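You operate a simulated robot arm through the tools that you are given. There is no shell and no other tool. Be economical: measure what you need, move in short steps, check, and stop when the job is done.

The job below is to be done with a simulated two-armed robot. You get a single attempt, and the scene is never put back.

TASK
Push the bottom bench drawer shut. Put the small label reel labelled "62 m" from the packing bench top on the right end of the white table top and the small label reel labelled "72 m" on the second store shelf from the bottom. Stack the cream number box that says "95" from the packing bench top on top of the cream number box marked "29". Open the blue stand drawer, put the green arch from the right side of the stand drawer on the wide grey board and shut the drawer again. Fetch the green cup and set it on the long grey board. Put the numbered steel block marked "75" from the grey table top on the tall carton top. The order is free. Set down upright: green arch, green cup, numbered steel block.

Only the result counts: the job must be done as asked and must still hold three seconds after the hand-in. Knocking over, shifting, dropping, spilling or breaking anything else fails it.

THE ROBOT
Two 7-joint arms with two-finger parallel grippers on one trunk, on a base that drives. Base frame: it is fixed to the floor where the robot stands at the start and does not move with it; the origin is under the middle of the robot, x ahead of it, y to its left, z up. Units: mm, degrees, N and s.
The left shoulder is at the start at [20, 138, 1225], the right one opposite. Places, roughly: blue stand drawer [-4200, -900, 800]; bottom bench drawer [600, -100, 500]; cream number box [1000, 0, 1000]; green arch [-4250, -750, 750]; green cup (6x6x7 cm) [-3600, -1500, 400]; long grey board (39x13x3 cm) [800, -1000, 1000]; numbered steel block [-3000, -2000, 750]; right end of the white table top [-2100, -400, 1000]; second store shelf [400, 2200, 500]; small label reel [1000, 0, 750]; tall carton top [-5000, 700, 600]; wide grey board (30x21x3 cm) [-300, -2100, 300]. Payload 1.57 kg a hand.
The tool frame of a hand sits at the grasp point between the pads (the TCP): z along the fingers, y along the line on which they close. The tips reach 30 mm beyond it. Largest opening 80 mm; finger width 17, thickness 12; the body of the gripper, 40 by 82 mm, starts 80 mm behind the TCP.
Orientation is told as [roll, pitch, yaw] about the base's x, y, z axes, in that order, counted from this pose: with the fingers straight down and closing along the base's y, the tool's x points along the base's -x, its y along +y and its z along -z.

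THE INTERFACE
- The arms move only by the tool send_rows. It takes "left_rows", "right_rows" or both (then of equal length, played together; a hand with none holds still); each is a list that holds one entry, the list of rows, each a list of 7 numbers: the shift along the tool's x, y, z in mm, then the turn, a rotation vector about the tool's x, y, z in degrees, then the gripper command, from -1 (shut) to 1 (fully open), values between in proportion. In form: [[[tx, ty, tz, rx, ry, rz, fingers], ...]]. A call has 1 to 10 rows; each row is the pose to reach, as a shift and turn from the pose commanded when the call began, along the tool's axes at that moment. A row lasts 0.2 s, in which the tool goes at most 50 mm and 8.6 degrees; a call with a longer step from one row to the next is refused whole, and so is a gripper value outside its range. A pose out of reach is approached as far as the arm can. The call stops where the force on the tool passes 40 N (or 10 N more than at its start, if that is more) or the arm is blocked; 0.2 s more then pass. The fingers move at their own pace (about 45 mm/s each) and stop on an object; they squeeze with about 33 N. The grip force told is the motor's: it shows also when the fingers shut on nothing. Time passes only in rows, and 0.2 s behind the last, so rows that repeat a pose let the fingers close. It gives the time, the measured TCP pose, the force on the tool (base axes), the opening and the grip force at its end, in the units of the frame above (readings bear some noise), with the torque about the TCP (base axes, N m) and any sound that the robot's microphone picked up, and new pictures: "views" is both (left out), scene, wrist or none (wrist: the cameras of the hands that moved).
- Cameras (640 x 400 px; columns grow to the right, rows downward): "scene" is now at [187.8, -27.7, 1129.6]; the picture's right is [-0.28, -0.96, 0.00], its down [-0.33, 0.10, -0.94] and it looks along [0.90, -0.27, -0.34] (base axes); focal length 214 px, centre (320, 200). "left" rides on the left gripper at [72, 7, -122] in its tool frame; the picture's right is [-0.09, 1.00, 0.00], its down [-0.84, -0.08, -0.54] and it looks along [-0.54, -0.05, 0.84] (tool axes); focal length 238 px, centre (320, 200). "right" rides on the right gripper at [72, -7, -122] in its tool frame; the picture's right is [0.09, 1.00, 0.00], its down [-0.84, 0.08, -0.54] and it looks along [-0.54, 0.05, 0.84] (tool axes); focal length 238 px, centre (320, 200). There is no depth. A picture from a camera that has moved, and an enlarged one, comes with that camera's place and axes in the base frame and with its lens.
- slide_trunk(by): slides the trunk up (or, below 0, down) by that many mm; the arms and the scene camera ride with it, the base frame stays. It gives what a move gives, with no picture.
- drive_base(legs): drives the robot by 1 to 6 legs, each [ahead, left, turn to the left] in mm, mm and degrees, along the robot's own axes; the way and the turn of a leg run together, so that a leg with both is an arc; at most 1500 mm and 180 degrees a leg. The arms and the cameras ride along, it lands a little off, and it stops where it bumps. It gives what a move gives, and a new picture of the scene camera.
- head_to(pan, tilt): turns the head with the scene camera to pan (to the left, within 60 degrees either way) and tilt (down, from -29 to 69), counted from straight ahead of the robot. It gives what a move gives, and a new picture of the scene camera.
- zoom(camera, box): a new picture of the part [left, top, right, bottom] of that camera's present view, enlarged. It takes no simulated time.
- sign_off(): hands the job in; it is judged then, once.

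Go step by step. Nothing tells you exact positions but the pictures and the camera data: compare them with the known pose of the tool, close in by small moves and look again before you grip or let go. The budget is 217 turns and 260 pictures, counting those below and the enlarged ones. Unless the task says otherwise, let go and move clear before handing in.

The tools are called after "Call:" as a command line: name --argument value ..., lists and objects as JSON in quotes. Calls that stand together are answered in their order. send_rows: Moves the arms, as the interface text tells. Its arguments: {"type":"object","properties":{"left_rows":{"type":"array"},"right_rows":{"type":"array"},"views":{"type":"string","enum":["both","scene","wrist","none"]}},"required":[]} The other tools are called the same way: slide_trunk (by) slides the trunk up or down; drive_base (legs) drives the base; head_to (pan, tilt) turns the head that bears the scene camera; zoom (camera, box) takes an enlarged picture of a part of a camera's view; sign_off () hands the job in.

At the start:

```text
clock: 0.0
left_ee_pos: [373.3, 94.8, 1103.8]
left_orientation: [0.1, 14.2, 0.3]
left_ft_force: [-0.5, 0.7, -0.3]
left_wrist_torque: [-0.01, -0.02, 0.01]
left_opening: 80.2
left_gripper_force: 0.1
right_ee_pos: [368.2, -225.3, 1098.0]
right_orientation: [-0.1, 15.3, -0.6]
right_ft_force: [-1.1, 0.2, -0.6]
right_wrist_torque: [-0.02, 0.01, -0.01]
right_opening: 80.0
right_gripper_force: 0.1
trunk travel left (down, up): [-600.0, 640.0]
robot x, y, heading: [-3.0, 0.0, 0.1]
head pan, tilt: [-16.5, 20.0]
```

scene: 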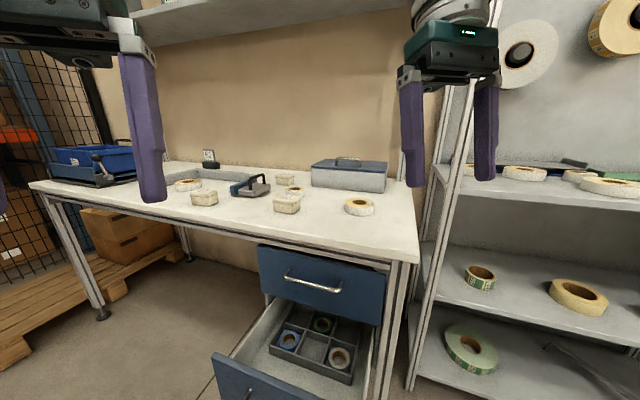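
right: 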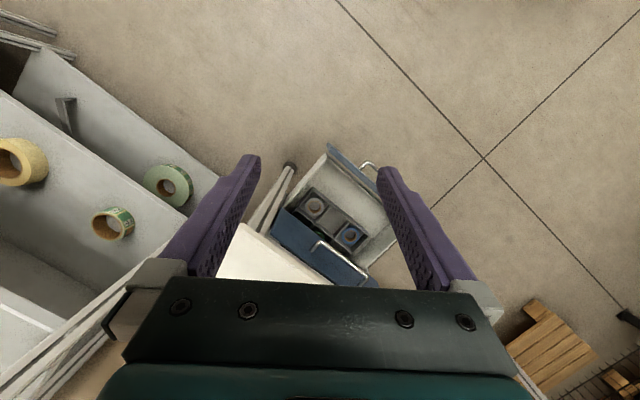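
left: 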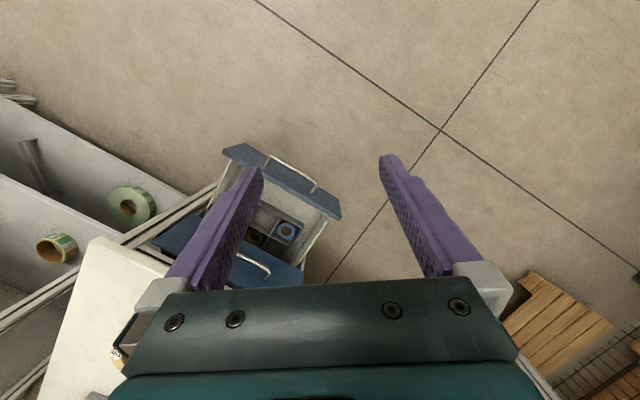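

I see the packing bench ahead with boxes and reels on it, the bottom drawer standing open below. I zoom in to read the labels.

Call:
zoom --camera "scene" --box '[160, 140, 400, 225]'

Call:
head_to --pan 0 --tilt 35

```text
2.67 times, centred on (280, 182) of scene
camera zoom: at [187.8, -27.7, 1129.6], right [-0.28, -0.96, 0.0], down [-0.33, 0.1, -0.94], along [0.9, -0.27, -0.34], focal length 572 px, centre (427, 247)
```

zoom: 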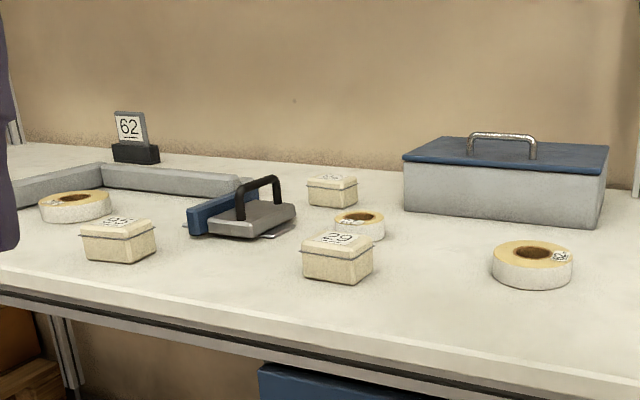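

```text
clock: 0.8
left_ee_pos: [373.3, 94.0, 1103.4]
left_orientation: [0.2, 14.4, 0.4]
left_ft_force: [-0.3, 0.3, -0.2]
left_wrist_torque: [0.03, -0.01, 0.0]
left_opening: 79.9
left_gripper_force: 0.0
right_ee_pos: [369.0, -223.6, 1096.1]
right_orientation: [-0.1, 15.4, -0.6]
right_ft_force: [0.9, -0.2, -0.1]
right_wrist_torque: [-0.01, -0.01, -0.03]
right_opening: 80.0
right_gripper_force: 0.1
trunk travel left (down, up): [-600.0, 640.0]
robot x, y, heading: [0.3, 1.9, 0.2]
head pan, tilt: [0.0, 35.0]
camera scene: at [186.5, -1.4, 1105.9], right [0.0, -1.0, 0.0], down [-0.57, 0.0, -0.82], along [0.82, 0.0, -0.57], focal length 214 px, centre (320, 200)
```

scene: 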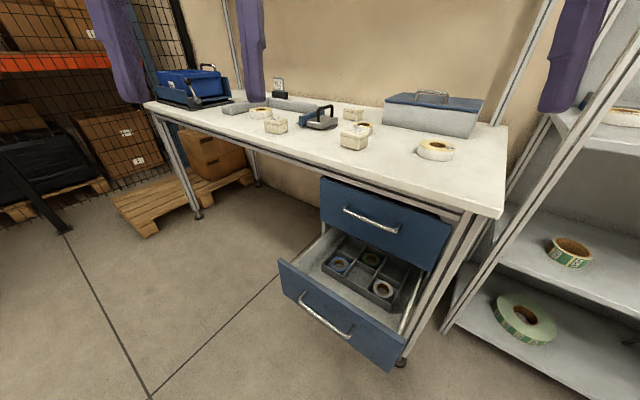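

The bench is turned about 35° to the right; the drawer front is near (560, -40) at z 350–490. I place the robot square to it and turn the right hand to point forward with closed fingers.

Call:
drive_base --legs '[[100, 458, 0], [0, 0, -34.5]]'

Call:
send_rows --right_rows '[[[0, 0, 0, 0, -8.5, 0, -1], [0, 0, 0, 0, -17, 0, -1], [0, 0, 0, 0, -25.5, 0, -1], [0, 0, 0, 0, -34, 0, -1], [0, 0, 0, 0, -42.5, 0, -1], [0, 0, 0, 0, -51, 0, -1], [0, 0, 0, 0, -59.5, 0, -1], [0, 0, 0, 0, -68, 0, -1], [0, 0, 0, 0, -76.5, 0, -1], [0, 0, 0, 0, -85, 0, -1]]]' --views "none"

Call:
send_rows --right_rows '[[[0, 0, 0, 0, -8.5, 0, -1], [0, 0, 0, 0, -17, 0, -1], [0, 0, 0, 0, -20, 0, -1]]]' --views "wrist"

```text
clock: 5.2
left_ee_pos: [463.8, 331.3, 1103.9]
left_orientation: [-0.1, 14.3, -33.0]
left_ft_force: [-0.3, 0.4, 0.3]
left_wrist_torque: [0.01, 0.0, 0.01]
left_opening: 80.1
left_gripper_force: 0.0
right_ee_pos: [285.0, 68.2, 1096.4]
right_orientation: [-0.1, 15.4, -34.1]
right_ft_force: [0.0, 0.3, 1.0]
right_wrist_torque: [0.0, 0.02, 0.01]
right_opening: 80.2
right_gripper_force: 0.2
trunk travel left (down, up): [-600.0, 640.0]
robot x, y, heading: [101.9, 459.3, -33.2]
head pan, tilt: [0.0, 35.0]
camera scene: at [256.4, 354.2, 1105.8], right [-0.55, -0.83, 0.0], down [-0.48, 0.32, -0.82], along [0.68, -0.45, -0.57], focal length 214 px, centre (320, 200)
```

scene: 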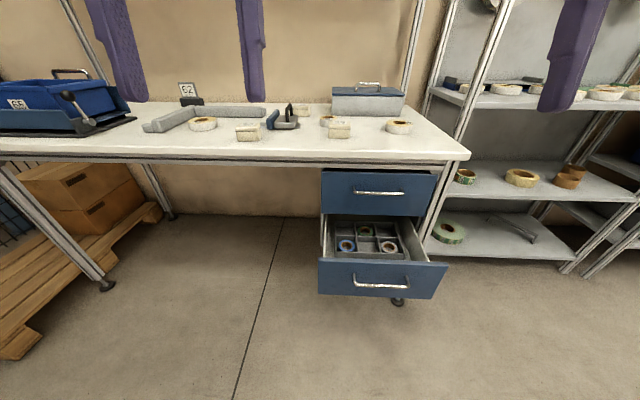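

```text
clock: 7.4
left_ee_pos: [463.9, 332.6, 1102.7]
left_orientation: [0.1, 14.3, -32.9]
left_ft_force: [-0.3, -0.7, 0.4]
left_wrist_torque: [0.03, -0.01, 0.05]
left_opening: 80.1
left_gripper_force: 0.1
right_ee_pos: [306.9, 50.7, 1086.9]
right_orientation: [0.0, -69.7, -33.6]
right_ft_force: [-0.4, 0.3, 0.4]
right_wrist_torque: [0.02, 0.04, 0.02]
right_opening: 0.0
right_gripper_force: 21.3
right hand out of reach, approached as far as the arm can: row 8, 9, 10
trunk travel left (down, up): [-600.0, 640.0]
robot x, y, heading: [99.4, 461.1, -33.7]
head pan, tilt: [0.0, 35.0]
```

```text
clock: 8.2
left_ee_pos: [464.3, 332.8, 1103.4]
left_orientation: [0.0, 14.2, -33.0]
left_ft_force: [-0.2, -0.2, -0.2]
left_wrist_torque: [0.0, 0.02, 0.01]
left_opening: 79.9
left_gripper_force: 0.1
right_ee_pos: [307.5, 48.6, 1087.1]
right_orientation: [-20.2, -89.7, -13.7]
right_ft_force: [0.6, -0.8, -1.3]
right_wrist_torque: [0.02, -0.04, -0.02]
right_opening: 0.1
right_gripper_force: 21.8
trunk travel left (down, up): [-600.0, 640.0]
robot x, y, heading: [101.3, 457.9, -33.6]
head pan, tilt: [0.0, 35.0]
camera right: at [200.2, 112.9, 1015.5], right [0.55, 0.83, -0.09], down [-0.4, 0.37, 0.84], along [0.73, -0.43, 0.54], focal length 238 px, centre (320, 200)
```

right: 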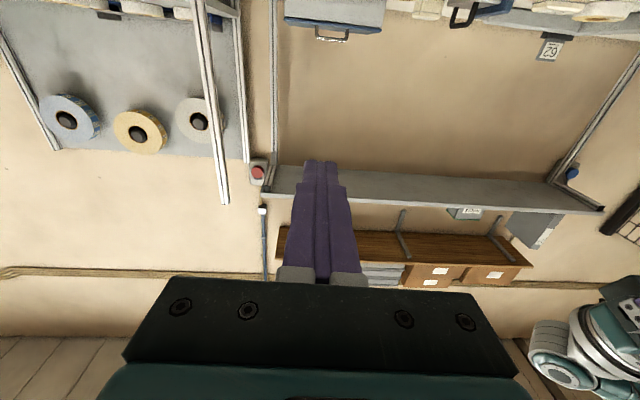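

The right hand points forward with closed fingers. I lower the trunk, then drive closer to the drawer front.

Call:
slide_trunk --by -600

Call:
drive_base --legs '[[130, 30, -1]]'

```text
refused: -600 is not a number from -400 to 400
```

```text
clock: 9.5
left_ee_pos: [586.8, 281.2, 1103.7]
left_orientation: [-0.1, 14.4, -34.0]
left_ft_force: [0.5, 1.0, -0.6]
left_wrist_torque: [-0.04, -0.02, 0.02]
left_opening: 80.0
left_gripper_force: 0.0
right_ee_pos: [422.5, -0.8, 1087.9]
right_orientation: [-19.4, -89.6, -15.4]
right_ft_force: [-1.1, 0.0, -0.1]
right_wrist_torque: [0.04, 0.02, 0.01]
right_opening: 0.0
right_gripper_force: 21.0
trunk travel left (down, up): [-600.0, 640.0]
robot x, y, heading: [221.8, 412.5, -34.4]
head pan, tilt: [0.0, 35.0]
camera scene: at [377.6, 305.2, 1105.8], right [-0.56, -0.83, 0.0], down [-0.47, 0.32, -0.82], along [0.68, -0.46, -0.57], focal length 214 px, centre (320, 200)
```

scene: 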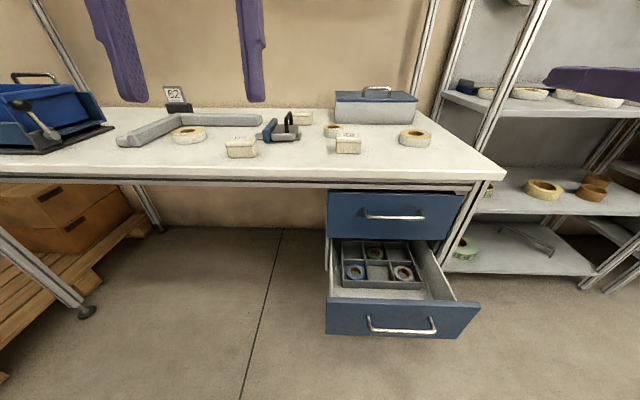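

Good placement. Lower the trunk in two slides while reading the labels.

Call:
zoom --camera "scene" --box '[120, 80, 440, 180]'

Call:
slide_trunk --by -400

Call:
slide_trunk --by -200

Call:
send_rows --right_rows '[[[20, 0, 0, 0, 0, 0, -1]]]' --views "both"

```text
2.00 times, centred on (280, 130) of scene
camera zoom: at [377.6, 305.2, 1105.8], right [-0.56, -0.83, 0.0], down [-0.47, 0.32, -0.82], along [0.68, -0.46, -0.57], focal length 429 px, centre (400, 340)
```

zoom: 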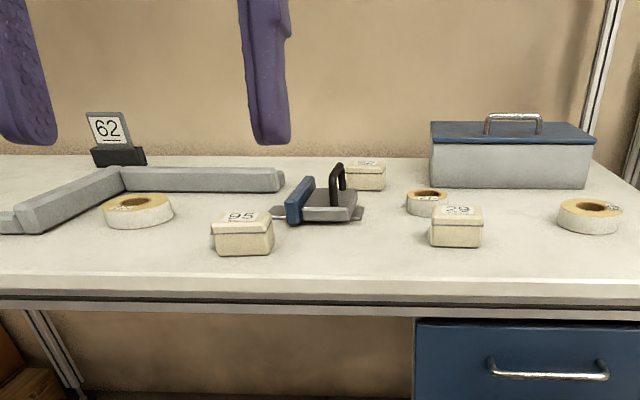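

```text
clock: 13.3
left_ee_pos: [587.0, 280.9, 701.8]
left_orientation: [-0.1, 14.4, -33.9]
left_ft_force: [-0.5, 0.4, 0.2]
left_wrist_torque: [0.01, 0.02, 0.02]
left_opening: 80.0
left_gripper_force: 0.0
right_ee_pos: [421.4, 0.0, 686.8]
right_orientation: [-19.3, -89.6, -15.5]
right_ft_force: [0.2, -0.2, -0.7]
right_wrist_torque: [0.0, -0.01, -0.01]
right_opening: 0.0
right_gripper_force: 21.4
trunk travel left (down, up): [-200.0, 1040.0]
robot x, y, heading: [223.7, 412.7, -34.2]
head pan, tilt: [0.0, 35.0]
```

```text
clock: 15.5
left_ee_pos: [585.5, 280.1, 504.0]
left_orientation: [0.0, 14.2, -33.9]
left_ft_force: [-0.4, 0.7, -0.2]
left_wrist_torque: [0.04, -0.01, 0.01]
left_opening: 80.0
left_gripper_force: 0.0
right_ee_pos: [422.9, -0.1, 488.2]
right_orientation: [-19.3, -89.6, -15.7]
right_ft_force: [0.9, 0.0, 0.0]
right_wrist_torque: [-0.02, -0.01, -0.02]
right_opening: 0.0
right_gripper_force: 21.2
trunk travel left (down, up): [0.0, 1240.0]
robot x, y, heading: [226.4, 411.5, -34.8]
head pan, tilt: [0.0, 35.0]
```

```text
clock: 15.9
left_ee_pos: [585.5, 279.8, 503.0]
left_orientation: [0.1, 14.3, -33.8]
left_ft_force: [0.2, -0.1, -0.4]
left_wrist_torque: [-0.04, 0.0, 0.01]
left_opening: 80.4
left_gripper_force: 0.1
right_ee_pos: [422.3, -2.4, 466.1]
right_orientation: [-12.5, -89.6, -22.5]
right_ft_force: [-0.4, 0.0, -0.1]
right_wrist_torque: [0.01, -0.02, -0.01]
right_opening: 0.0
right_gripper_force: 21.6
trunk travel left (down, up): [0.0, 1240.0]
robot x, y, heading: [223.2, 411.0, -34.5]
head pan, tilt: [0.0, 35.0]
camera scene: at [377.3, 305.9, 505.8], right [-0.56, -0.83, 0.0], down [-0.47, 0.32, -0.82], along [0.68, -0.46, -0.57], focal length 214 px, centre (320, 200)
camera right: at [316.4, 65.1, 395.2], right [0.57, 0.82, -0.09], down [-0.39, 0.37, 0.84], along [0.72, -0.44, 0.53], focal length 238 px, centre (320, 200)
```

scene: 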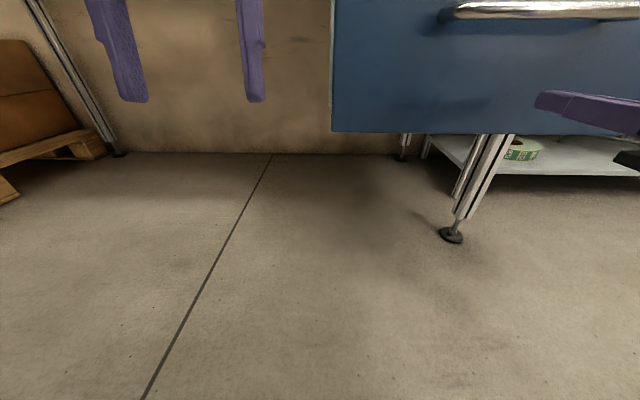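
right: 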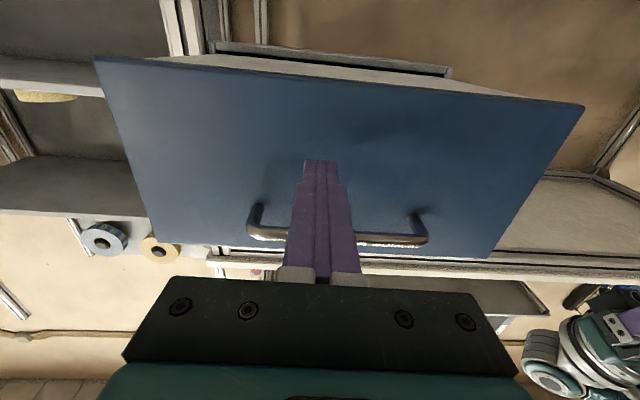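

The drawer handle is actually at z≈540, so my fingertips aim at the panel below the handle, which is fine. I push with the arm.

Call:
send_rows --right_rows '[[[0, 0, 35, 0, 0, 0, -1], [0, 0, 60, 0, 0, 0, -1], [0, 0, 85, 0, 0, 0, -1], [0, 0, 110, 0, 0, 0, -1], [0, 0, 135, 0, 0, 0, -1], [0, 0, 160, 0, 0, 0, -1]]]' --views "wrist"

```text
clock: 17.3
left_ee_pos: [586.7, 280.1, 503.8]
left_orientation: [0.1, 14.3, -33.9]
left_ft_force: [0.0, 0.0, -0.7]
left_wrist_torque: [0.03, -0.01, 0.01]
left_opening: 80.0
left_gripper_force: 0.1
right_ee_pos: [553.3, -92.4, 467.0]
right_orientation: [-17.5, -89.7, -17.3]
right_ft_force: [1.3, 0.0, -0.2]
right_wrist_torque: [0.02, -0.03, 0.0]
right_opening: 0.0
right_gripper_force: 21.4
trunk travel left (down, up): [0.0, 1240.0]
robot x, y, heading: [228.3, 412.7, -34.6]
head pan, tilt: [0.0, 35.0]
camera right: at [450.0, -27.1, 395.4], right [0.57, 0.82, -0.09], down [-0.4, 0.37, 0.84], along [0.72, -0.44, 0.53], focal length 238 px, centre (320, 200)
```

right: 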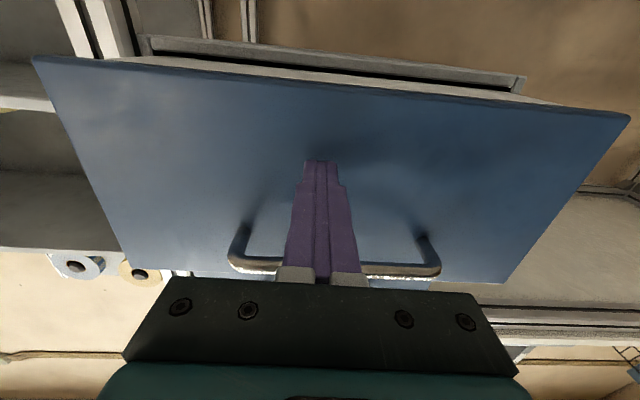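

No push-back yet; I keep going forward in small steps.

Call:
send_rows --right_rows '[[[0, 0, 25, 0, 0, 0, -1], [0, 0, 50, 0, 0, 0, -1], [0, 0, 75, 0, 0, 0, -1], [0, 0, 100, 0, 0, 0, -1], [0, 0, 125, 0, 0, 0, -1], [0, 0, 150, 0, 0, 0, -1]]]' --views "both"

```text
clock: 18.7
left_ee_pos: [582.0, 282.8, 502.3]
left_orientation: [0.1, 14.5, -33.9]
left_ft_force: [-0.2, -0.1, -0.4]
left_wrist_torque: [0.0, 0.0, 0.0]
left_opening: 80.1
left_gripper_force: 0.0
right_ee_pos: [637.7, -149.1, 466.2]
right_orientation: [-22.9, -89.5, -12.1]
right_ft_force: [-10.0, 10.9, 4.9]
right_wrist_torque: [-0.13, -0.09, -0.06]
right_opening: 0.2
right_gripper_force: 21.9
right hand out of reach, approached as far as the arm can: row 5, 6
trunk travel left (down, up): [0.0, 1240.0]
robot x, y, heading: [223.6, 413.1, -34.4]
head pan, tilt: [0.0, 35.0]
camera scene: at [373.9, 308.8, 505.3], right [-0.56, -0.83, 0.0], down [-0.48, 0.33, -0.82], along [0.67, -0.46, -0.58], focal length 214 px, centre (320, 200)
camera right: at [533.5, -83.3, 394.5], right [0.57, 0.82, -0.1], down [-0.39, 0.37, 0.84], along [0.72, -0.44, 0.53], focal length 238 px, centre (320, 200)
```

scene: 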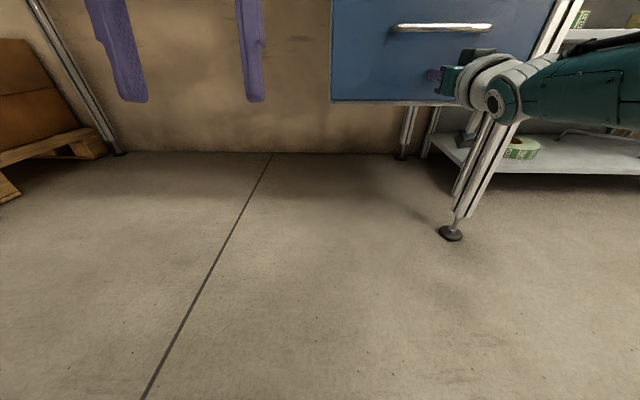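
right: 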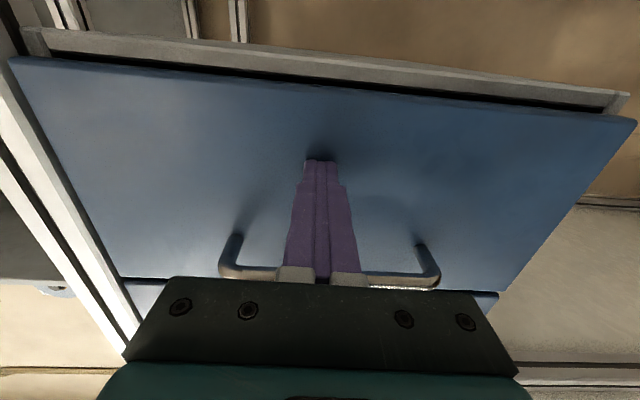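

The arm is at its limit and the drawer looks almost shut. I drive a little forward to press it home.

Call:
drive_base --legs '[[40, 0, 0]]'

Call:
send_rows --right_rows '[[[0, 0, 10, 0, 0, 0, -1], [0, 0, 20, 0, 0, 0, -1], [0, 0, 30, 0, 0, 0, -1]]]' --views "wrist"

```text
clock: 19.5
left_ee_pos: [582.4, 283.6, 500.5]
left_orientation: [0.1, 14.9, -34.0]
left_ft_force: [0.4, 0.0, 0.3]
left_wrist_torque: [0.0, -0.01, 0.02]
left_opening: 79.8
left_gripper_force: 0.1
right_ee_pos: [639.2, -148.9, 465.6]
right_orientation: [-91.9, -89.9, 57.2]
right_ft_force: [-25.5, 19.7, 3.5]
right_wrist_torque: [-0.12, -0.06, -0.2]
right_opening: 0.0
right_gripper_force: 21.4
trunk travel left (down, up): [0.0, 1240.0]
robot x, y, heading: [231.4, 407.8, -34.4]
head pan, tilt: [0.0, 35.0]
stopped in leg 1: the force on the tool passed its limit at 58 N (the readings are from after the stop); the commanded pose is now the measured one
camera scene: at [374.2, 308.3, 504.2], right [-0.57, -0.82, 0.0], down [-0.48, 0.33, -0.81], along [0.67, -0.46, -0.58], focal length 214 px, centre (320, 200)
```

scene: 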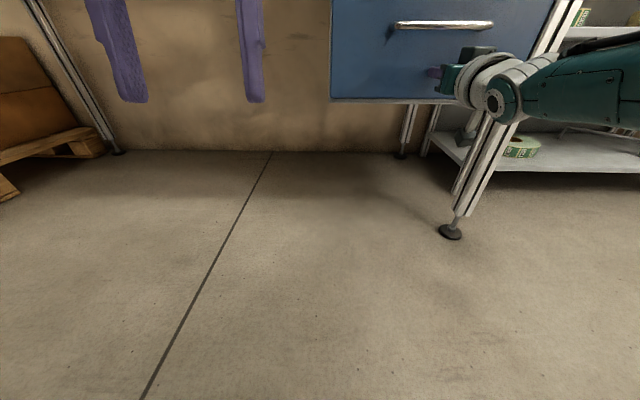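

```text
clock: 20.3
left_ee_pos: [582.2, 288.3, 498.6]
left_orientation: [0.3, 15.0, -33.9]
left_ft_force: [-0.1, -0.3, -0.8]
left_wrist_torque: [-0.04, -0.01, 0.02]
left_opening: 80.0
left_gripper_force: 0.0
right_ee_pos: [637.7, -148.0, 467.4]
right_orientation: [-0.7, -88.5, -34.3]
right_ft_force: [-17.8, 16.7, -24.6]
right_wrist_torque: [0.48, 0.26, -0.15]
right_opening: 0.0
right_gripper_force: 21.6
right hand out of reach, approached as far as the arm can: row 1, 2, 3
trunk travel left (down, up): [0.0, 1240.0]
robot x, y, heading: [232.7, 411.1, -34.5]
head pan, tilt: [0.0, 35.0]
camera right: at [532.4, -82.1, 398.3], right [0.57, 0.82, -0.09], down [-0.38, 0.36, 0.85], along [0.73, -0.45, 0.52], focal length 238 px, centre (320, 200)
```

right: 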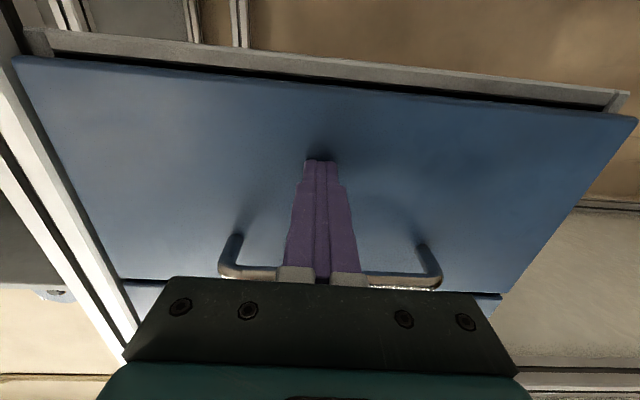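

It met a hard stop at 58 N, so the drawer should be shut. I pull back, drive away, raise the trunk and check.

Call:
send_rows --right_rows '[[[0, 0, -45, 0, 0, 0, -1], [0, 0, -90, 0, 0, 0, -1], [0, 0, -135, 0, 0, 0, -1], [0, 0, -180, 0, 0, 0, -1], [0, 0, -225, 0, 0, 0, -1], [0, 0, -260, 0, 0, 0, -1]]]' --views "none"

Call:
slide_trunk --by 400

Call:
slide_trunk --by 400

Call:
head_to --pan 0 --tilt 50

```text
clock: 21.7
left_ee_pos: [591.3, 275.0, 502.0]
left_orientation: [0.1, 14.4, -34.0]
left_ft_force: [0.1, -0.3, 0.6]
left_wrist_torque: [0.0, 0.0, 0.02]
left_opening: 79.9
left_gripper_force: 0.1
right_ee_pos: [435.2, -15.2, 481.8]
right_orientation: [-153.4, -89.4, 118.6]
right_ft_force: [0.2, 0.0, -0.1]
right_wrist_torque: [0.02, -0.03, 0.01]
right_opening: 0.2
right_gripper_force: 21.2
trunk travel left (down, up): [0.0, 1240.0]
robot x, y, heading: [228.6, 409.6, -34.6]
head pan, tilt: [0.0, 35.0]
```

```text
clock: 25.5
left_ee_pos: [592.8, 274.6, 903.5]
left_orientation: [0.0, 14.2, -33.9]
left_ft_force: [0.0, 0.2, -0.9]
left_wrist_torque: [-0.02, -0.02, 0.0]
left_opening: 80.0
left_gripper_force: 0.0
right_ee_pos: [436.7, -18.1, 882.6]
right_orientation: [-157.8, -89.4, 123.1]
right_ft_force: [0.2, -0.7, 0.6]
right_wrist_torque: [0.02, 0.02, -0.01]
right_opening: 0.2
right_gripper_force: 21.4
trunk travel left (down, up): [-400.0, 840.0]
robot x, y, heading: [229.3, 411.4, -34.3]
head pan, tilt: [0.0, 35.0]
```

```text
clock: 29.3
left_ee_pos: [592.5, 276.0, 1303.6]
left_orientation: [-0.1, 14.4, -34.0]
left_ft_force: [-0.2, 0.5, -0.4]
left_wrist_torque: [-0.01, 0.0, 0.02]
left_opening: 79.8
left_gripper_force: 0.0
right_ee_pos: [435.7, -16.6, 1282.9]
right_orientation: [-157.8, -89.6, 123.1]
right_ft_force: [0.1, 0.5, -0.6]
right_wrist_torque: [0.01, 0.01, -0.02]
right_opening: 0.0
right_gripper_force: 21.2
trunk travel left (down, up): [-800.0, 440.0]
robot x, y, heading: [228.5, 410.3, -34.3]
head pan, tilt: [0.0, 35.0]
```

```text
clock: 30.1
left_ee_pos: [593.4, 275.5, 1303.0]
left_orientation: [0.0, 14.3, -33.9]
left_ft_force: [-0.1, -1.0, 0.0]
left_wrist_torque: [0.02, 0.01, -0.01]
left_opening: 80.2
left_gripper_force: 0.1
right_ee_pos: [436.2, -16.9, 1281.8]
right_orientation: [-157.8, -89.5, 123.2]
right_ft_force: [0.3, -1.1, -0.4]
right_wrist_torque: [0.03, 0.02, 0.01]
right_opening: 0.0
right_gripper_force: 21.5
trunk travel left (down, up): [-800.0, 440.0]
robot x, y, heading: [231.3, 409.0, -34.4]
head pan, tilt: [0.0, 50.0]
camera scene: at [375.2, 306.7, 1284.1], right [-0.57, -0.82, 0.0], down [-0.63, 0.43, -0.64], along [0.53, -0.36, -0.77], focal length 214 px, centre (320, 200)
```

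scene: 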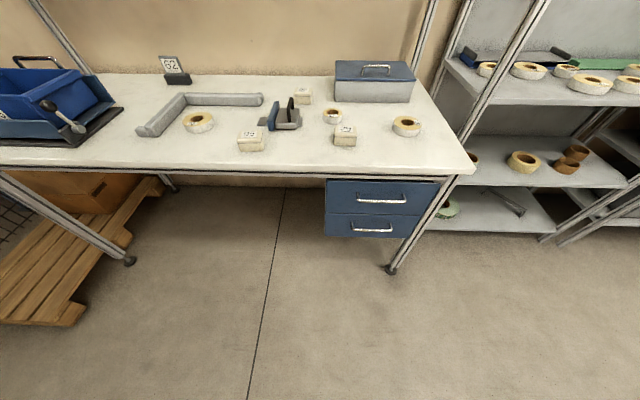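

The drawer is flush shut. Bench top is about z 850. I zoom in on the reels for their labels and turn the right hand down again.

Call:
zoom --camera "scene" --box '[180, 80, 300, 155]'

Call:
zoom --camera "scene" --box '[310, 80, 430, 155]'

Call:
send_rows --right_rows '[[[0, 0, 0, 0, 8.5, 0, 1], [0, 0, 0, 0, 17, 0, 1], [0, 0, 0, 0, 25.5, 0, 1], [0, 0, 0, 0, 34, 0, 1], [0, 0, 0, 0, 42.5, 0, 1], [0, 0, 0, 0, 51, 0, 1], [0, 0, 0, 0, 59.5, 0, 1], [0, 0, 0, 0, 68, 0, 1], [0, 0, 0, 0, 76.5, 0, 1], [0, 0, 0, 0, 85, 0, 1]]]' --views "none"

```text
5.33 times, centred on (240, 118) of scene
camera zoom: at [375.2, 306.7, 1284.1], right [-0.57, -0.82, 0.0], down [-0.63, 0.43, -0.64], along [0.53, -0.36, -0.77], focal length 1144 px, centre (747, 640)
```

zoom: 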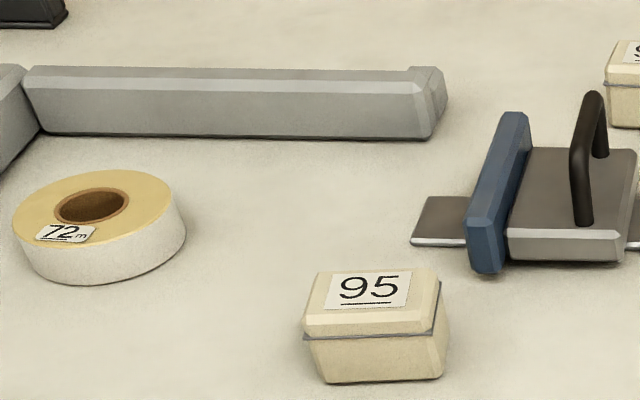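

```text
5.33 times, centred on (370, 118) of scene
camera zoom: at [375.2, 306.7, 1284.1], right [-0.57, -0.82, 0.0], down [-0.63, 0.43, -0.64], along [0.53, -0.36, -0.77], focal length 1144 px, centre (53, 640)
```

zoom: 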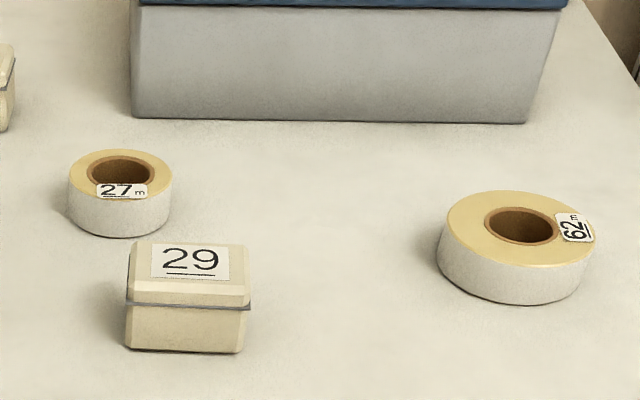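

```text
clock: 32.3
left_ee_pos: [592.7, 273.9, 1302.4]
left_orientation: [0.0, 14.4, -34.0]
left_ft_force: [-0.5, -0.6, 0.9]
left_wrist_torque: [0.02, 0.03, 0.0]
left_opening: 79.8
left_gripper_force: 0.0
right_ee_pos: [434.4, -16.7, 1282.8]
right_orientation: [-0.2, -5.4, -34.7]
right_ft_force: [0.9, 0.3, -0.4]
right_wrist_torque: [-0.02, -0.01, -0.02]
right_opening: 80.0
right_gripper_force: 0.1
trunk travel left (down, up): [-800.0, 440.0]
robot x, y, heading: [230.9, 408.5, -34.4]
head pan, tilt: [0.0, 50.0]
```

I read the labels: 72 m reel at left, 95 box at front left, 29 box centre right, 62 m reel at right (about 105 mm across, to be gripped by the ring wall). I drive up to the bench so the left hand lines up with box 95.

Call:
drive_base --legs '[[300, 80, 0]]'

Call:
slide_trunk --by -200

Call:
send_rows --left_rows '[[[0, 0, 0, 0, -7, 0, 1], [0, 0, 0, 0, -14, 0, 1]]]' --views "wrist"

```text
clock: 34.4
left_ee_pos: [885.9, 167.8, 1303.2]
left_orientation: [0.0, 14.3, -34.1]
left_ft_force: [0.6, -0.2, 0.3]
left_wrist_torque: [0.01, 0.0, -0.02]
left_opening: 80.0
left_gripper_force: 0.0
right_ee_pos: [727.4, -123.8, 1281.4]
right_orientation: [-0.3, -5.5, -34.9]
right_ft_force: [-0.4, 0.3, 0.3]
right_wrist_torque: [-0.04, -0.02, 0.0]
right_opening: 80.2
right_gripper_force: 0.1
trunk travel left (down, up): [-800.0, 440.0]
robot x, y, heading: [522.7, 299.8, -34.3]
head pan, tilt: [0.0, 50.0]
camera scene: at [668.3, 200.3, 1284.1], right [-0.57, -0.82, 0.0], down [-0.63, 0.44, -0.64], along [0.53, -0.37, -0.77], focal length 214 px, centre (320, 200)
```

scene: 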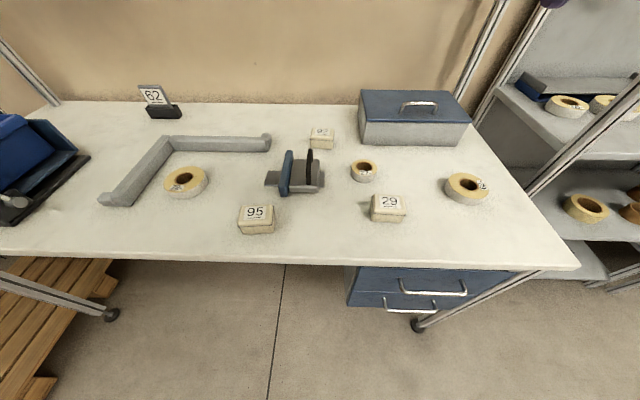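

```text
clock: 36.6
left_ee_pos: [885.6, 168.5, 1103.7]
left_orientation: [0.0, 14.3, -34.1]
left_ft_force: [0.0, 0.3, -0.2]
left_wrist_torque: [0.0, -0.03, 0.01]
left_opening: 80.1
left_gripper_force: 0.1
right_ee_pos: [727.3, -124.0, 1082.5]
right_orientation: [-0.2, -5.4, -34.9]
right_ft_force: [-0.8, 0.3, 0.0]
right_wrist_torque: [-0.02, -0.01, 0.05]
right_opening: 80.0
right_gripper_force: 0.1
trunk travel left (down, up): [-600.0, 640.0]
robot x, y, heading: [523.6, 300.1, -34.6]
head pan, tilt: [0.0, 50.0]
```

```text
clock: 37.2
left_ee_pos: [885.6, 168.0, 1102.8]
left_orientation: [-0.1, 0.2, -34.1]
left_ft_force: [-0.4, 0.2, -1.2]
left_wrist_torque: [0.0, 0.0, -0.03]
left_opening: 79.7
left_gripper_force: 0.1
right_ee_pos: [727.8, -122.6, 1082.2]
right_orientation: [-0.2, -5.6, -34.9]
right_ft_force: [0.5, 0.5, -0.1]
right_wrist_torque: [0.0, -0.02, -0.02]
right_opening: 79.8
right_gripper_force: 0.1
trunk travel left (down, up): [-600.0, 640.0]
robot x, y, heading: [523.1, 300.3, -34.7]
head pan, tilt: [0.0, 50.0]
camera left: at [830.0, 213.5, 1225.3], right [0.63, 0.77, 0.0], down [0.65, -0.53, 0.54], along [0.42, -0.34, -0.84], focal length 238 px, centre (320, 200)
```

left: 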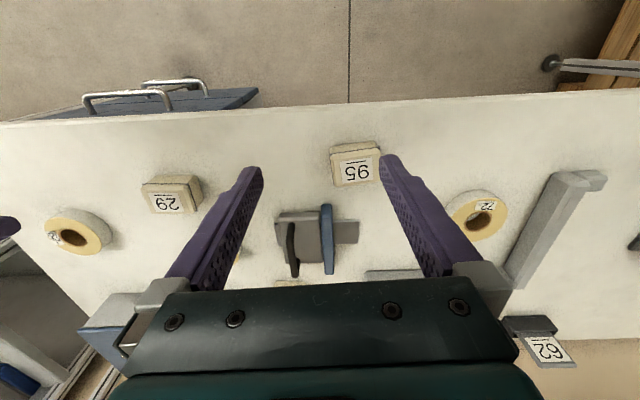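

Box 95 sits near (995, 155), top around z 880. I move the left hand over it while turning the gripper about 85° so it closes across the narrow side.

Call:
send_rows --left_rows '[[[-10, 5, 10, 0, 0, 8.5, 1], [-20, 10, 20, 0, 0, 17, 1], [-30, 15, 30, 0, 0, 25.5, 1], [-40, 20, 40, 0, 0, 34, 1], [-50, 25, 50, 0, 0, 42.5, 1], [-60, 30, 60, 0, 0, 51, 1], [-70, 35, 70, 0, 0, 59.5, 1], [-80, 40, 80, 0, 0, 68, 1], [-90, 45, 90, 0, 0, 76.5, 1], [-98, 51, 100, 0, 0, 84, 1]]]' --views "both"

```text
clock: 39.4
left_ee_pos: [994.8, 157.3, 1002.2]
left_orientation: [-0.4, 0.1, -118.2]
left_ft_force: [0.7, 0.1, 0.1]
left_wrist_torque: [-0.01, 0.02, 0.03]
left_opening: 80.2
left_gripper_force: 0.1
right_ee_pos: [726.2, -123.4, 1082.4]
right_orientation: [-0.2, -5.5, -35.0]
right_ft_force: [-0.5, 0.3, -0.9]
right_wrist_torque: [-0.02, 0.01, -0.01]
right_opening: 79.7
right_gripper_force: 0.1
trunk travel left (down, up): [-600.0, 640.0]
robot x, y, heading: [523.7, 300.8, -34.5]
head pan, tilt: [0.0, 50.0]
camera scene: at [668.3, 200.3, 1084.1], right [-0.57, -0.82, 0.0], down [-0.63, 0.43, -0.64], along [0.53, -0.37, -0.77], focal length 214 px, centre (320, 200)
camera left: at [1035.5, 215.8, 1123.9], right [0.83, -0.55, -0.01], down [-0.46, -0.7, 0.54], along [-0.3, -0.45, -0.84], focal length 238 px, centre (320, 200)
```

scene: 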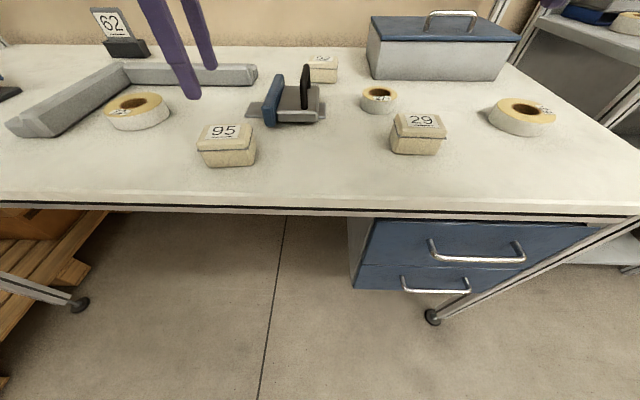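
left: 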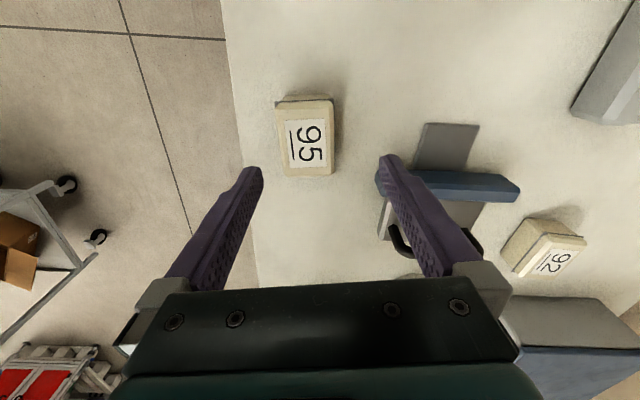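

Box 95's top looks to be at about z 895, centred near (981, 158). I shift slightly and descend to just above it, then look.

Call:
send_rows --left_rows '[[[-3, -6, 25, 0, 0, 1, 1], [-6.6, -12, 50, 0, 0, 2, 1], [-6.6, -12, 72, 0, 0, 2, 1]]]' --views "both"

```text
clock: 40.2
left_ee_pos: [978.6, 155.5, 931.0]
left_orientation: [-0.4, 0.0, -120.1]
left_ft_force: [0.8, 1.4, -0.3]
left_wrist_torque: [0.02, 0.02, -0.01]
left_opening: 79.7
left_gripper_force: 0.0
right_ee_pos: [727.1, -123.7, 1082.0]
right_orientation: [-0.2, -5.5, -35.0]
right_ft_force: [-0.3, -0.4, -0.1]
right_wrist_torque: [-0.02, -0.02, 0.02]
right_opening: 79.9
right_gripper_force: 0.1
trunk travel left (down, up): [-600.0, 640.0]
robot x, y, heading: [521.9, 299.6, -34.7]
head pan, tilt: [0.0, 50.0]
camera scene: at [668.3, 200.3, 1084.1], right [-0.57, -0.82, 0.0], down [-0.63, 0.44, -0.64], along [0.53, -0.37, -0.77], focal length 214 px, centre (320, 200)
camera left: at [1021.9, 213.3, 1053.0], right [0.81, -0.58, -0.01], down [-0.48, -0.69, 0.54], along [-0.32, -0.44, -0.84], focal length 238 px, centre (320, 200)
```

scene: 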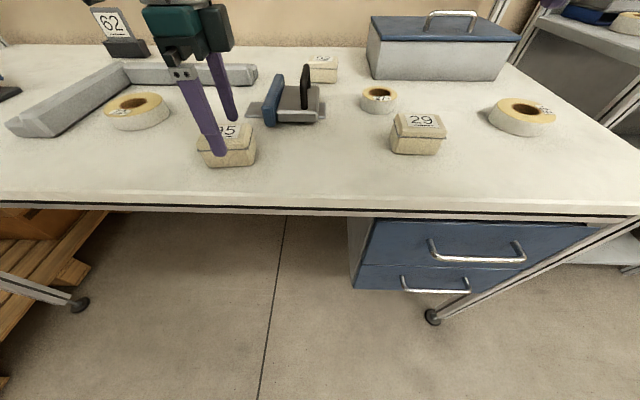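
left: 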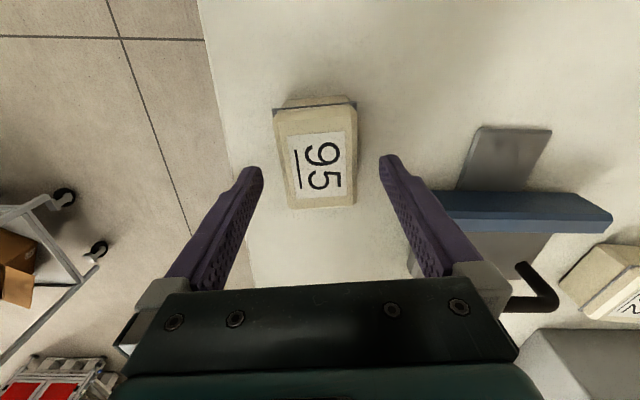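

The hand is centred on the box. I descend further with force watch.

Call:
send_rows --left_rows '[[[0, 0, 15, 0, 0, 2, 1], [0, 0, 30, 0, 0, 2, 1], [0, 0, 38, 0, 0, 2, 1], [0, 0, 44, 0, 0, 2, 1]]]' --views "both"

```text
clock: 41.2
left_ee_pos: [983.0, 155.5, 891.1]
left_orientation: [-0.1, 0.0, -122.2]
left_ft_force: [-7.0, 5.8, 36.6]
left_wrist_torque: [-0.17, -0.28, 0.44]
left_opening: 73.8
left_gripper_force: 0.0
right_ee_pos: [729.5, -122.8, 1082.3]
right_orientation: [-0.1, -5.5, -34.9]
right_ft_force: [-0.5, -1.0, 0.1]
right_wrist_torque: [-0.02, -0.01, -0.01]
right_opening: 80.1
right_gripper_force: 0.2
trunk travel left (down, up): [-600.0, 640.0]
robot x, y, heading: [524.5, 304.1, -34.5]
head pan, tilt: [0.0, 50.0]
camera scene: at [669.7, 200.4, 1085.2], right [-0.57, -0.82, 0.0], down [-0.63, 0.43, -0.64], along [0.53, -0.36, -0.77], focal length 214 px, centre (320, 200)
camera left: at [1026.4, 211.7, 1012.3], right [0.79, -0.61, 0.0], down [-0.51, -0.67, 0.54], along [-0.33, -0.43, -0.84], focal length 238 px, centre (320, 200)
```

scene: 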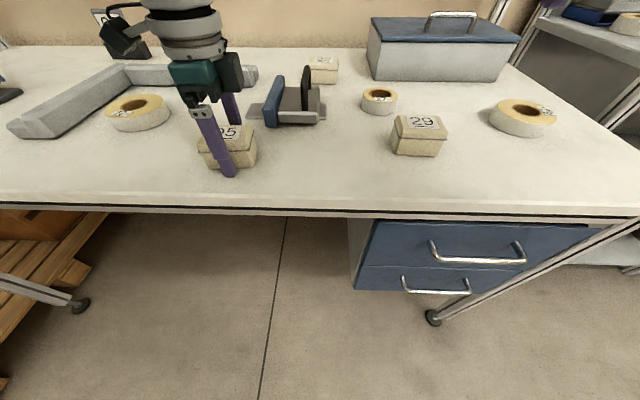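
left: 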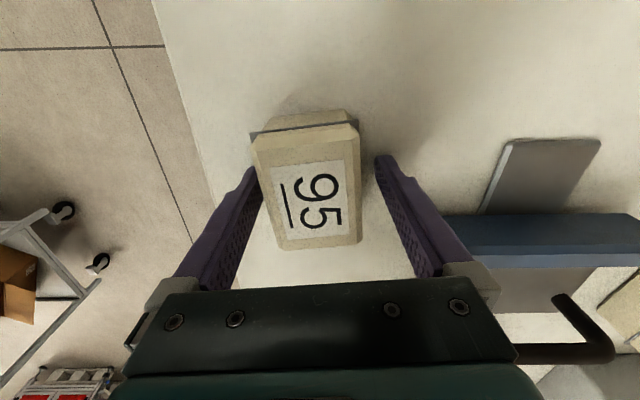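

The tips touched the bench (about z 861). I lift a few mm, centre and close on the box.

Call:
send_rows --left_rows '[[[0, -4, -5, 0, 0, 0, 1], [0, -4, -5, 0, 0, 0, 0], [0, -4, -5, 0, 0, 0, -1], [0, -4, -5, 0, 0, 0, -1], [0, -4, -5, 0, 0, 0, -1], [0, -4, -5, 0, 0, 0, -1]]]' --views "wrist"

```text
clock: 42.6
left_ee_pos: [975.8, 157.8, 890.3]
left_orientation: [-0.5, 0.1, -122.0]
left_ft_force: [0.1, 0.1, -0.8]
left_wrist_torque: [0.01, -0.01, 0.0]
left_opening: 51.6
left_gripper_force: 32.7
right_ee_pos: [727.3, -123.3, 1082.8]
right_orientation: [-0.2, -5.4, -34.8]
right_ft_force: [-0.7, -0.4, -0.3]
right_wrist_torque: [-0.04, 0.01, -0.03]
right_opening: 80.1
right_gripper_force: 0.1
trunk travel left (down, up): [-600.0, 640.0]
robot x, y, heading: [525.5, 302.0, -34.7]
head pan, tilt: [0.0, 50.0]
camera left: at [1020.8, 215.1, 1013.3], right [0.79, -0.61, -0.01], down [-0.51, -0.67, 0.54], along [-0.33, -0.43, -0.84], focal length 238 px, centre (320, 200)
```

left: 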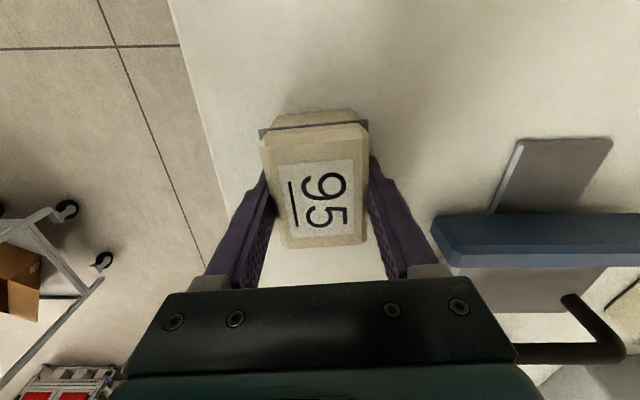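

Box 95 is gripped. I lift it and shift the base right and slightly forward toward box 29.

Call:
send_rows --left_rows '[[[0, 0, -30, 0, 0, 0, -1], [0, 0, -60, 0, 0, 0, -1], [0, 0, -90, 0, 0, 0, -1], [0, 0, -110, 0, 0, 0, -1]]]' --views "none"

Call:
drive_base --legs '[[10, -160, 0]]'

Call:
send_rows --left_rows '[[[-45, 0, 0, 0, 0, -4, -1], [-90, 0, 0, 0, 0, -4, -1], [-130, 0, 0, 0, 0, -4, -1]]]' --views "both"

```text
clock: 43.6
left_ee_pos: [978.5, 159.1, 1001.6]
left_orientation: [-0.4, 0.1, -122.1]
left_ft_force: [0.2, 0.1, -0.6]
left_wrist_torque: [0.02, 0.0, -0.04]
left_opening: 51.4
left_gripper_force: 33.3
right_ee_pos: [726.7, -123.3, 1082.3]
right_orientation: [-0.2, -5.4, -34.9]
right_ft_force: [-0.4, 0.2, 0.3]
right_wrist_torque: [0.0, 0.01, 0.0]
right_opening: 79.8
right_gripper_force: 0.1
trunk travel left (down, up): [-600.0, 640.0]
robot x, y, heading: [521.4, 301.9, -34.6]
head pan, tilt: [0.0, 50.0]
```

```text
clock: 45.0
left_ee_pos: [898.0, 24.0, 1002.0]
left_orientation: [-0.3, -0.1, -121.9]
left_ft_force: [0.7, 0.3, -0.7]
left_wrist_torque: [0.0, 0.0, 0.0]
left_opening: 51.6
left_gripper_force: 33.3
right_ee_pos: [648.9, -258.0, 1081.9]
right_orientation: [-0.2, -5.5, -34.7]
right_ft_force: [0.2, -0.7, 0.8]
right_wrist_torque: [0.0, 0.02, 0.01]
right_opening: 80.0
right_gripper_force: 0.0
trunk travel left (down, up): [-600.0, 640.0]
robot x, y, heading: [438.7, 166.9, -34.6]
head pan, tilt: [0.0, 50.0]
camera scene: at [587.8, 65.6, 1084.1], right [-0.57, -0.82, 0.0], down [-0.63, 0.43, -0.64], along [0.53, -0.36, -0.77], focal length 214 px, centre (320, 200)
```

scene: 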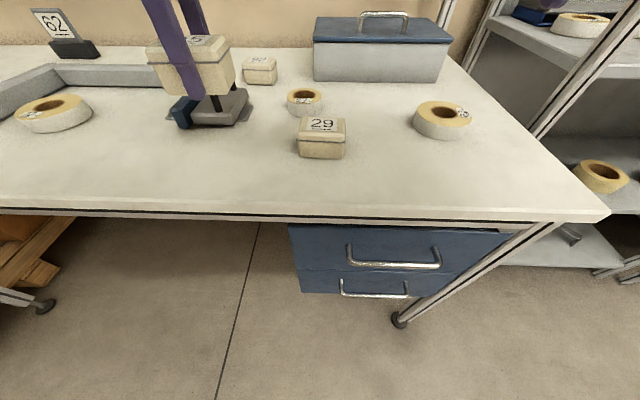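

```text
clock: 45.8
left_ee_pos: [815.3, -71.5, 1001.0]
left_orientation: [-0.2, 0.1, -117.8]
left_ft_force: [0.8, 0.0, -0.7]
left_wrist_torque: [0.02, 0.04, 0.0]
left_opening: 51.2
left_gripper_force: 33.4
left hand out of reach, approached as far as the arm can: row 3
right_ee_pos: [646.5, -257.4, 1081.3]
right_orientation: [-0.1, -5.4, -34.6]
right_ft_force: [-0.4, -1.0, -0.2]
right_wrist_torque: [0.03, 0.0, 0.0]
right_opening: 80.2
right_gripper_force: 0.1
trunk travel left (down, up): [-600.0, 640.0]
robot x, y, heading: [445.3, 164.7, -34.5]
head pan, tilt: [0.0, 50.0]
camera scene: at [587.7, 65.6, 1084.1], right [-0.57, -0.82, 0.0], down [-0.63, 0.43, -0.64], along [0.53, -0.36, -0.77], focal length 214 px, centre (320, 200)
camera left: at [856.1, -12.5, 1123.5], right [0.84, -0.55, 0.0], down [-0.46, -0.7, 0.54], along [-0.3, -0.45, -0.84], focal length 238 px, centre (320, 200)
```

scene: 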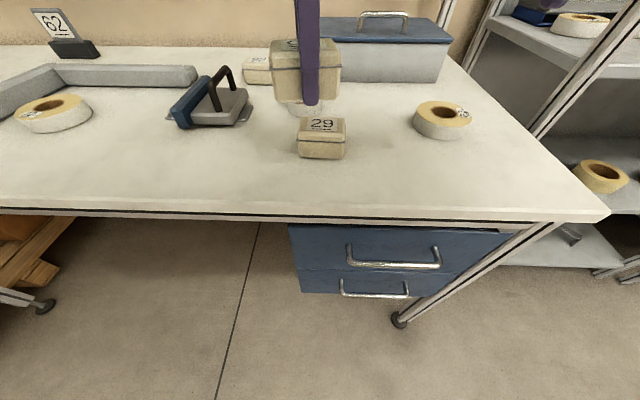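
left: 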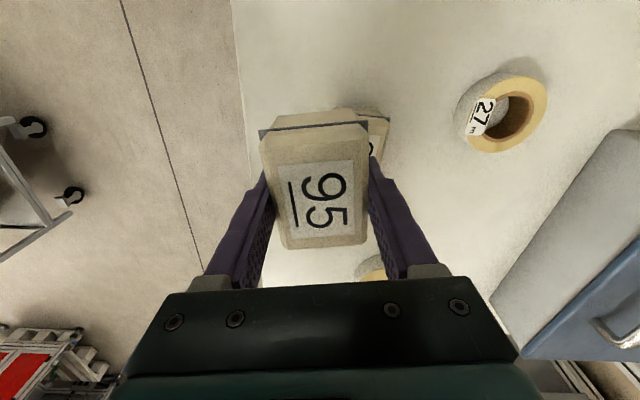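

Box 29's top seems centred near (829, -100). I zoom to check its orientation before stacking.

Call:
zoom --camera "scene" --box '[260, 30, 380, 165]'

```text
2.96 times, centred on (320, 98) of scene
camera zoom: at [587.7, 65.6, 1084.1], right [-0.57, -0.82, 0.0], down [-0.63, 0.43, -0.64], along [0.53, -0.36, -0.77], focal length 636 px, centre (320, 504)
```

zoom: 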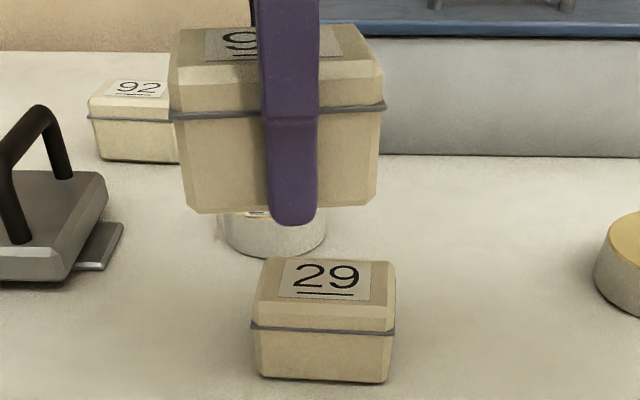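

Box 29 is turned about 13° relative to the held box. I shift the base right a bit and turn the held box to match.

Call:
drive_base --legs '[[26, -60, 0]]'

Call:
send_rows --left_rows '[[[10, 0, 0, 0, 0, 6, -1], [20, 0, 0, 0, 0, 12.7, -1], [30, 0, 0, 0, 0, 12.7, -1]]]' --views "scene"

```text
clock: 46.8
left_ee_pos: [802.1, -135.6, 1000.7]
left_orientation: [-0.4, 0.1, -118.1]
left_ft_force: [-0.6, -1.0, -0.9]
left_wrist_torque: [0.01, -0.02, 0.01]
left_opening: 51.3
left_gripper_force: 33.1
right_ee_pos: [635.3, -321.6, 1082.0]
right_orientation: [-0.2, -5.4, -34.7]
right_ft_force: [-0.1, 0.3, -0.1]
right_wrist_torque: [0.0, 0.02, 0.0]
right_opening: 80.1
right_gripper_force: 0.1
trunk travel left (down, up): [-600.0, 640.0]
robot x, y, heading: [431.1, 101.1, -34.7]
head pan, tilt: [0.0, 50.0]
camera scene: at [575.4, 2.0, 1084.1], right [-0.57, -0.82, 0.0], down [-0.63, 0.43, -0.64], along [0.53, -0.36, -0.77], focal length 214 px, centre (320, 200)
```

scene: 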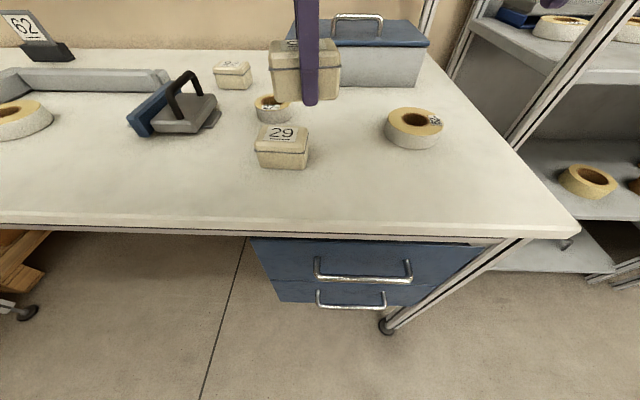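

```text
clock: 47.6
left_ee_pos: [816.7, -107.8, 1000.8]
left_orientation: [-0.3, 0.1, -130.6]
left_ft_force: [0.1, -0.1, -0.2]
left_wrist_torque: [0.0, 0.01, -0.02]
left_opening: 51.5
left_gripper_force: 32.7
right_ee_pos: [634.3, -321.9, 1082.3]
right_orientation: [-0.2, -5.5, -34.7]
right_ft_force: [0.4, 0.3, 0.1]
right_wrist_torque: [-0.04, 0.02, 0.01]
right_opening: 80.1
right_gripper_force: 0.2
trunk travel left (down, up): [-600.0, 640.0]
robot x, y, heading: [432.6, 104.2, -34.4]
head pan, tilt: [0.0, 50.0]
camera scene: at [575.4, 2.2, 1084.1], right [-0.57, -0.82, 0.0], down [-0.63, 0.43, -0.64], along [0.53, -0.36, -0.77], focal length 214 px, centre (320, 200)
```

scene: 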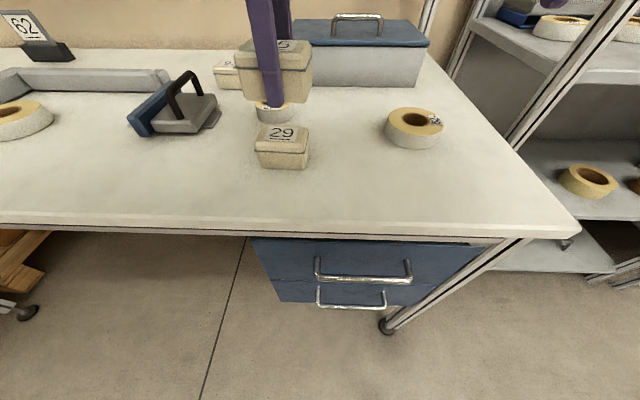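

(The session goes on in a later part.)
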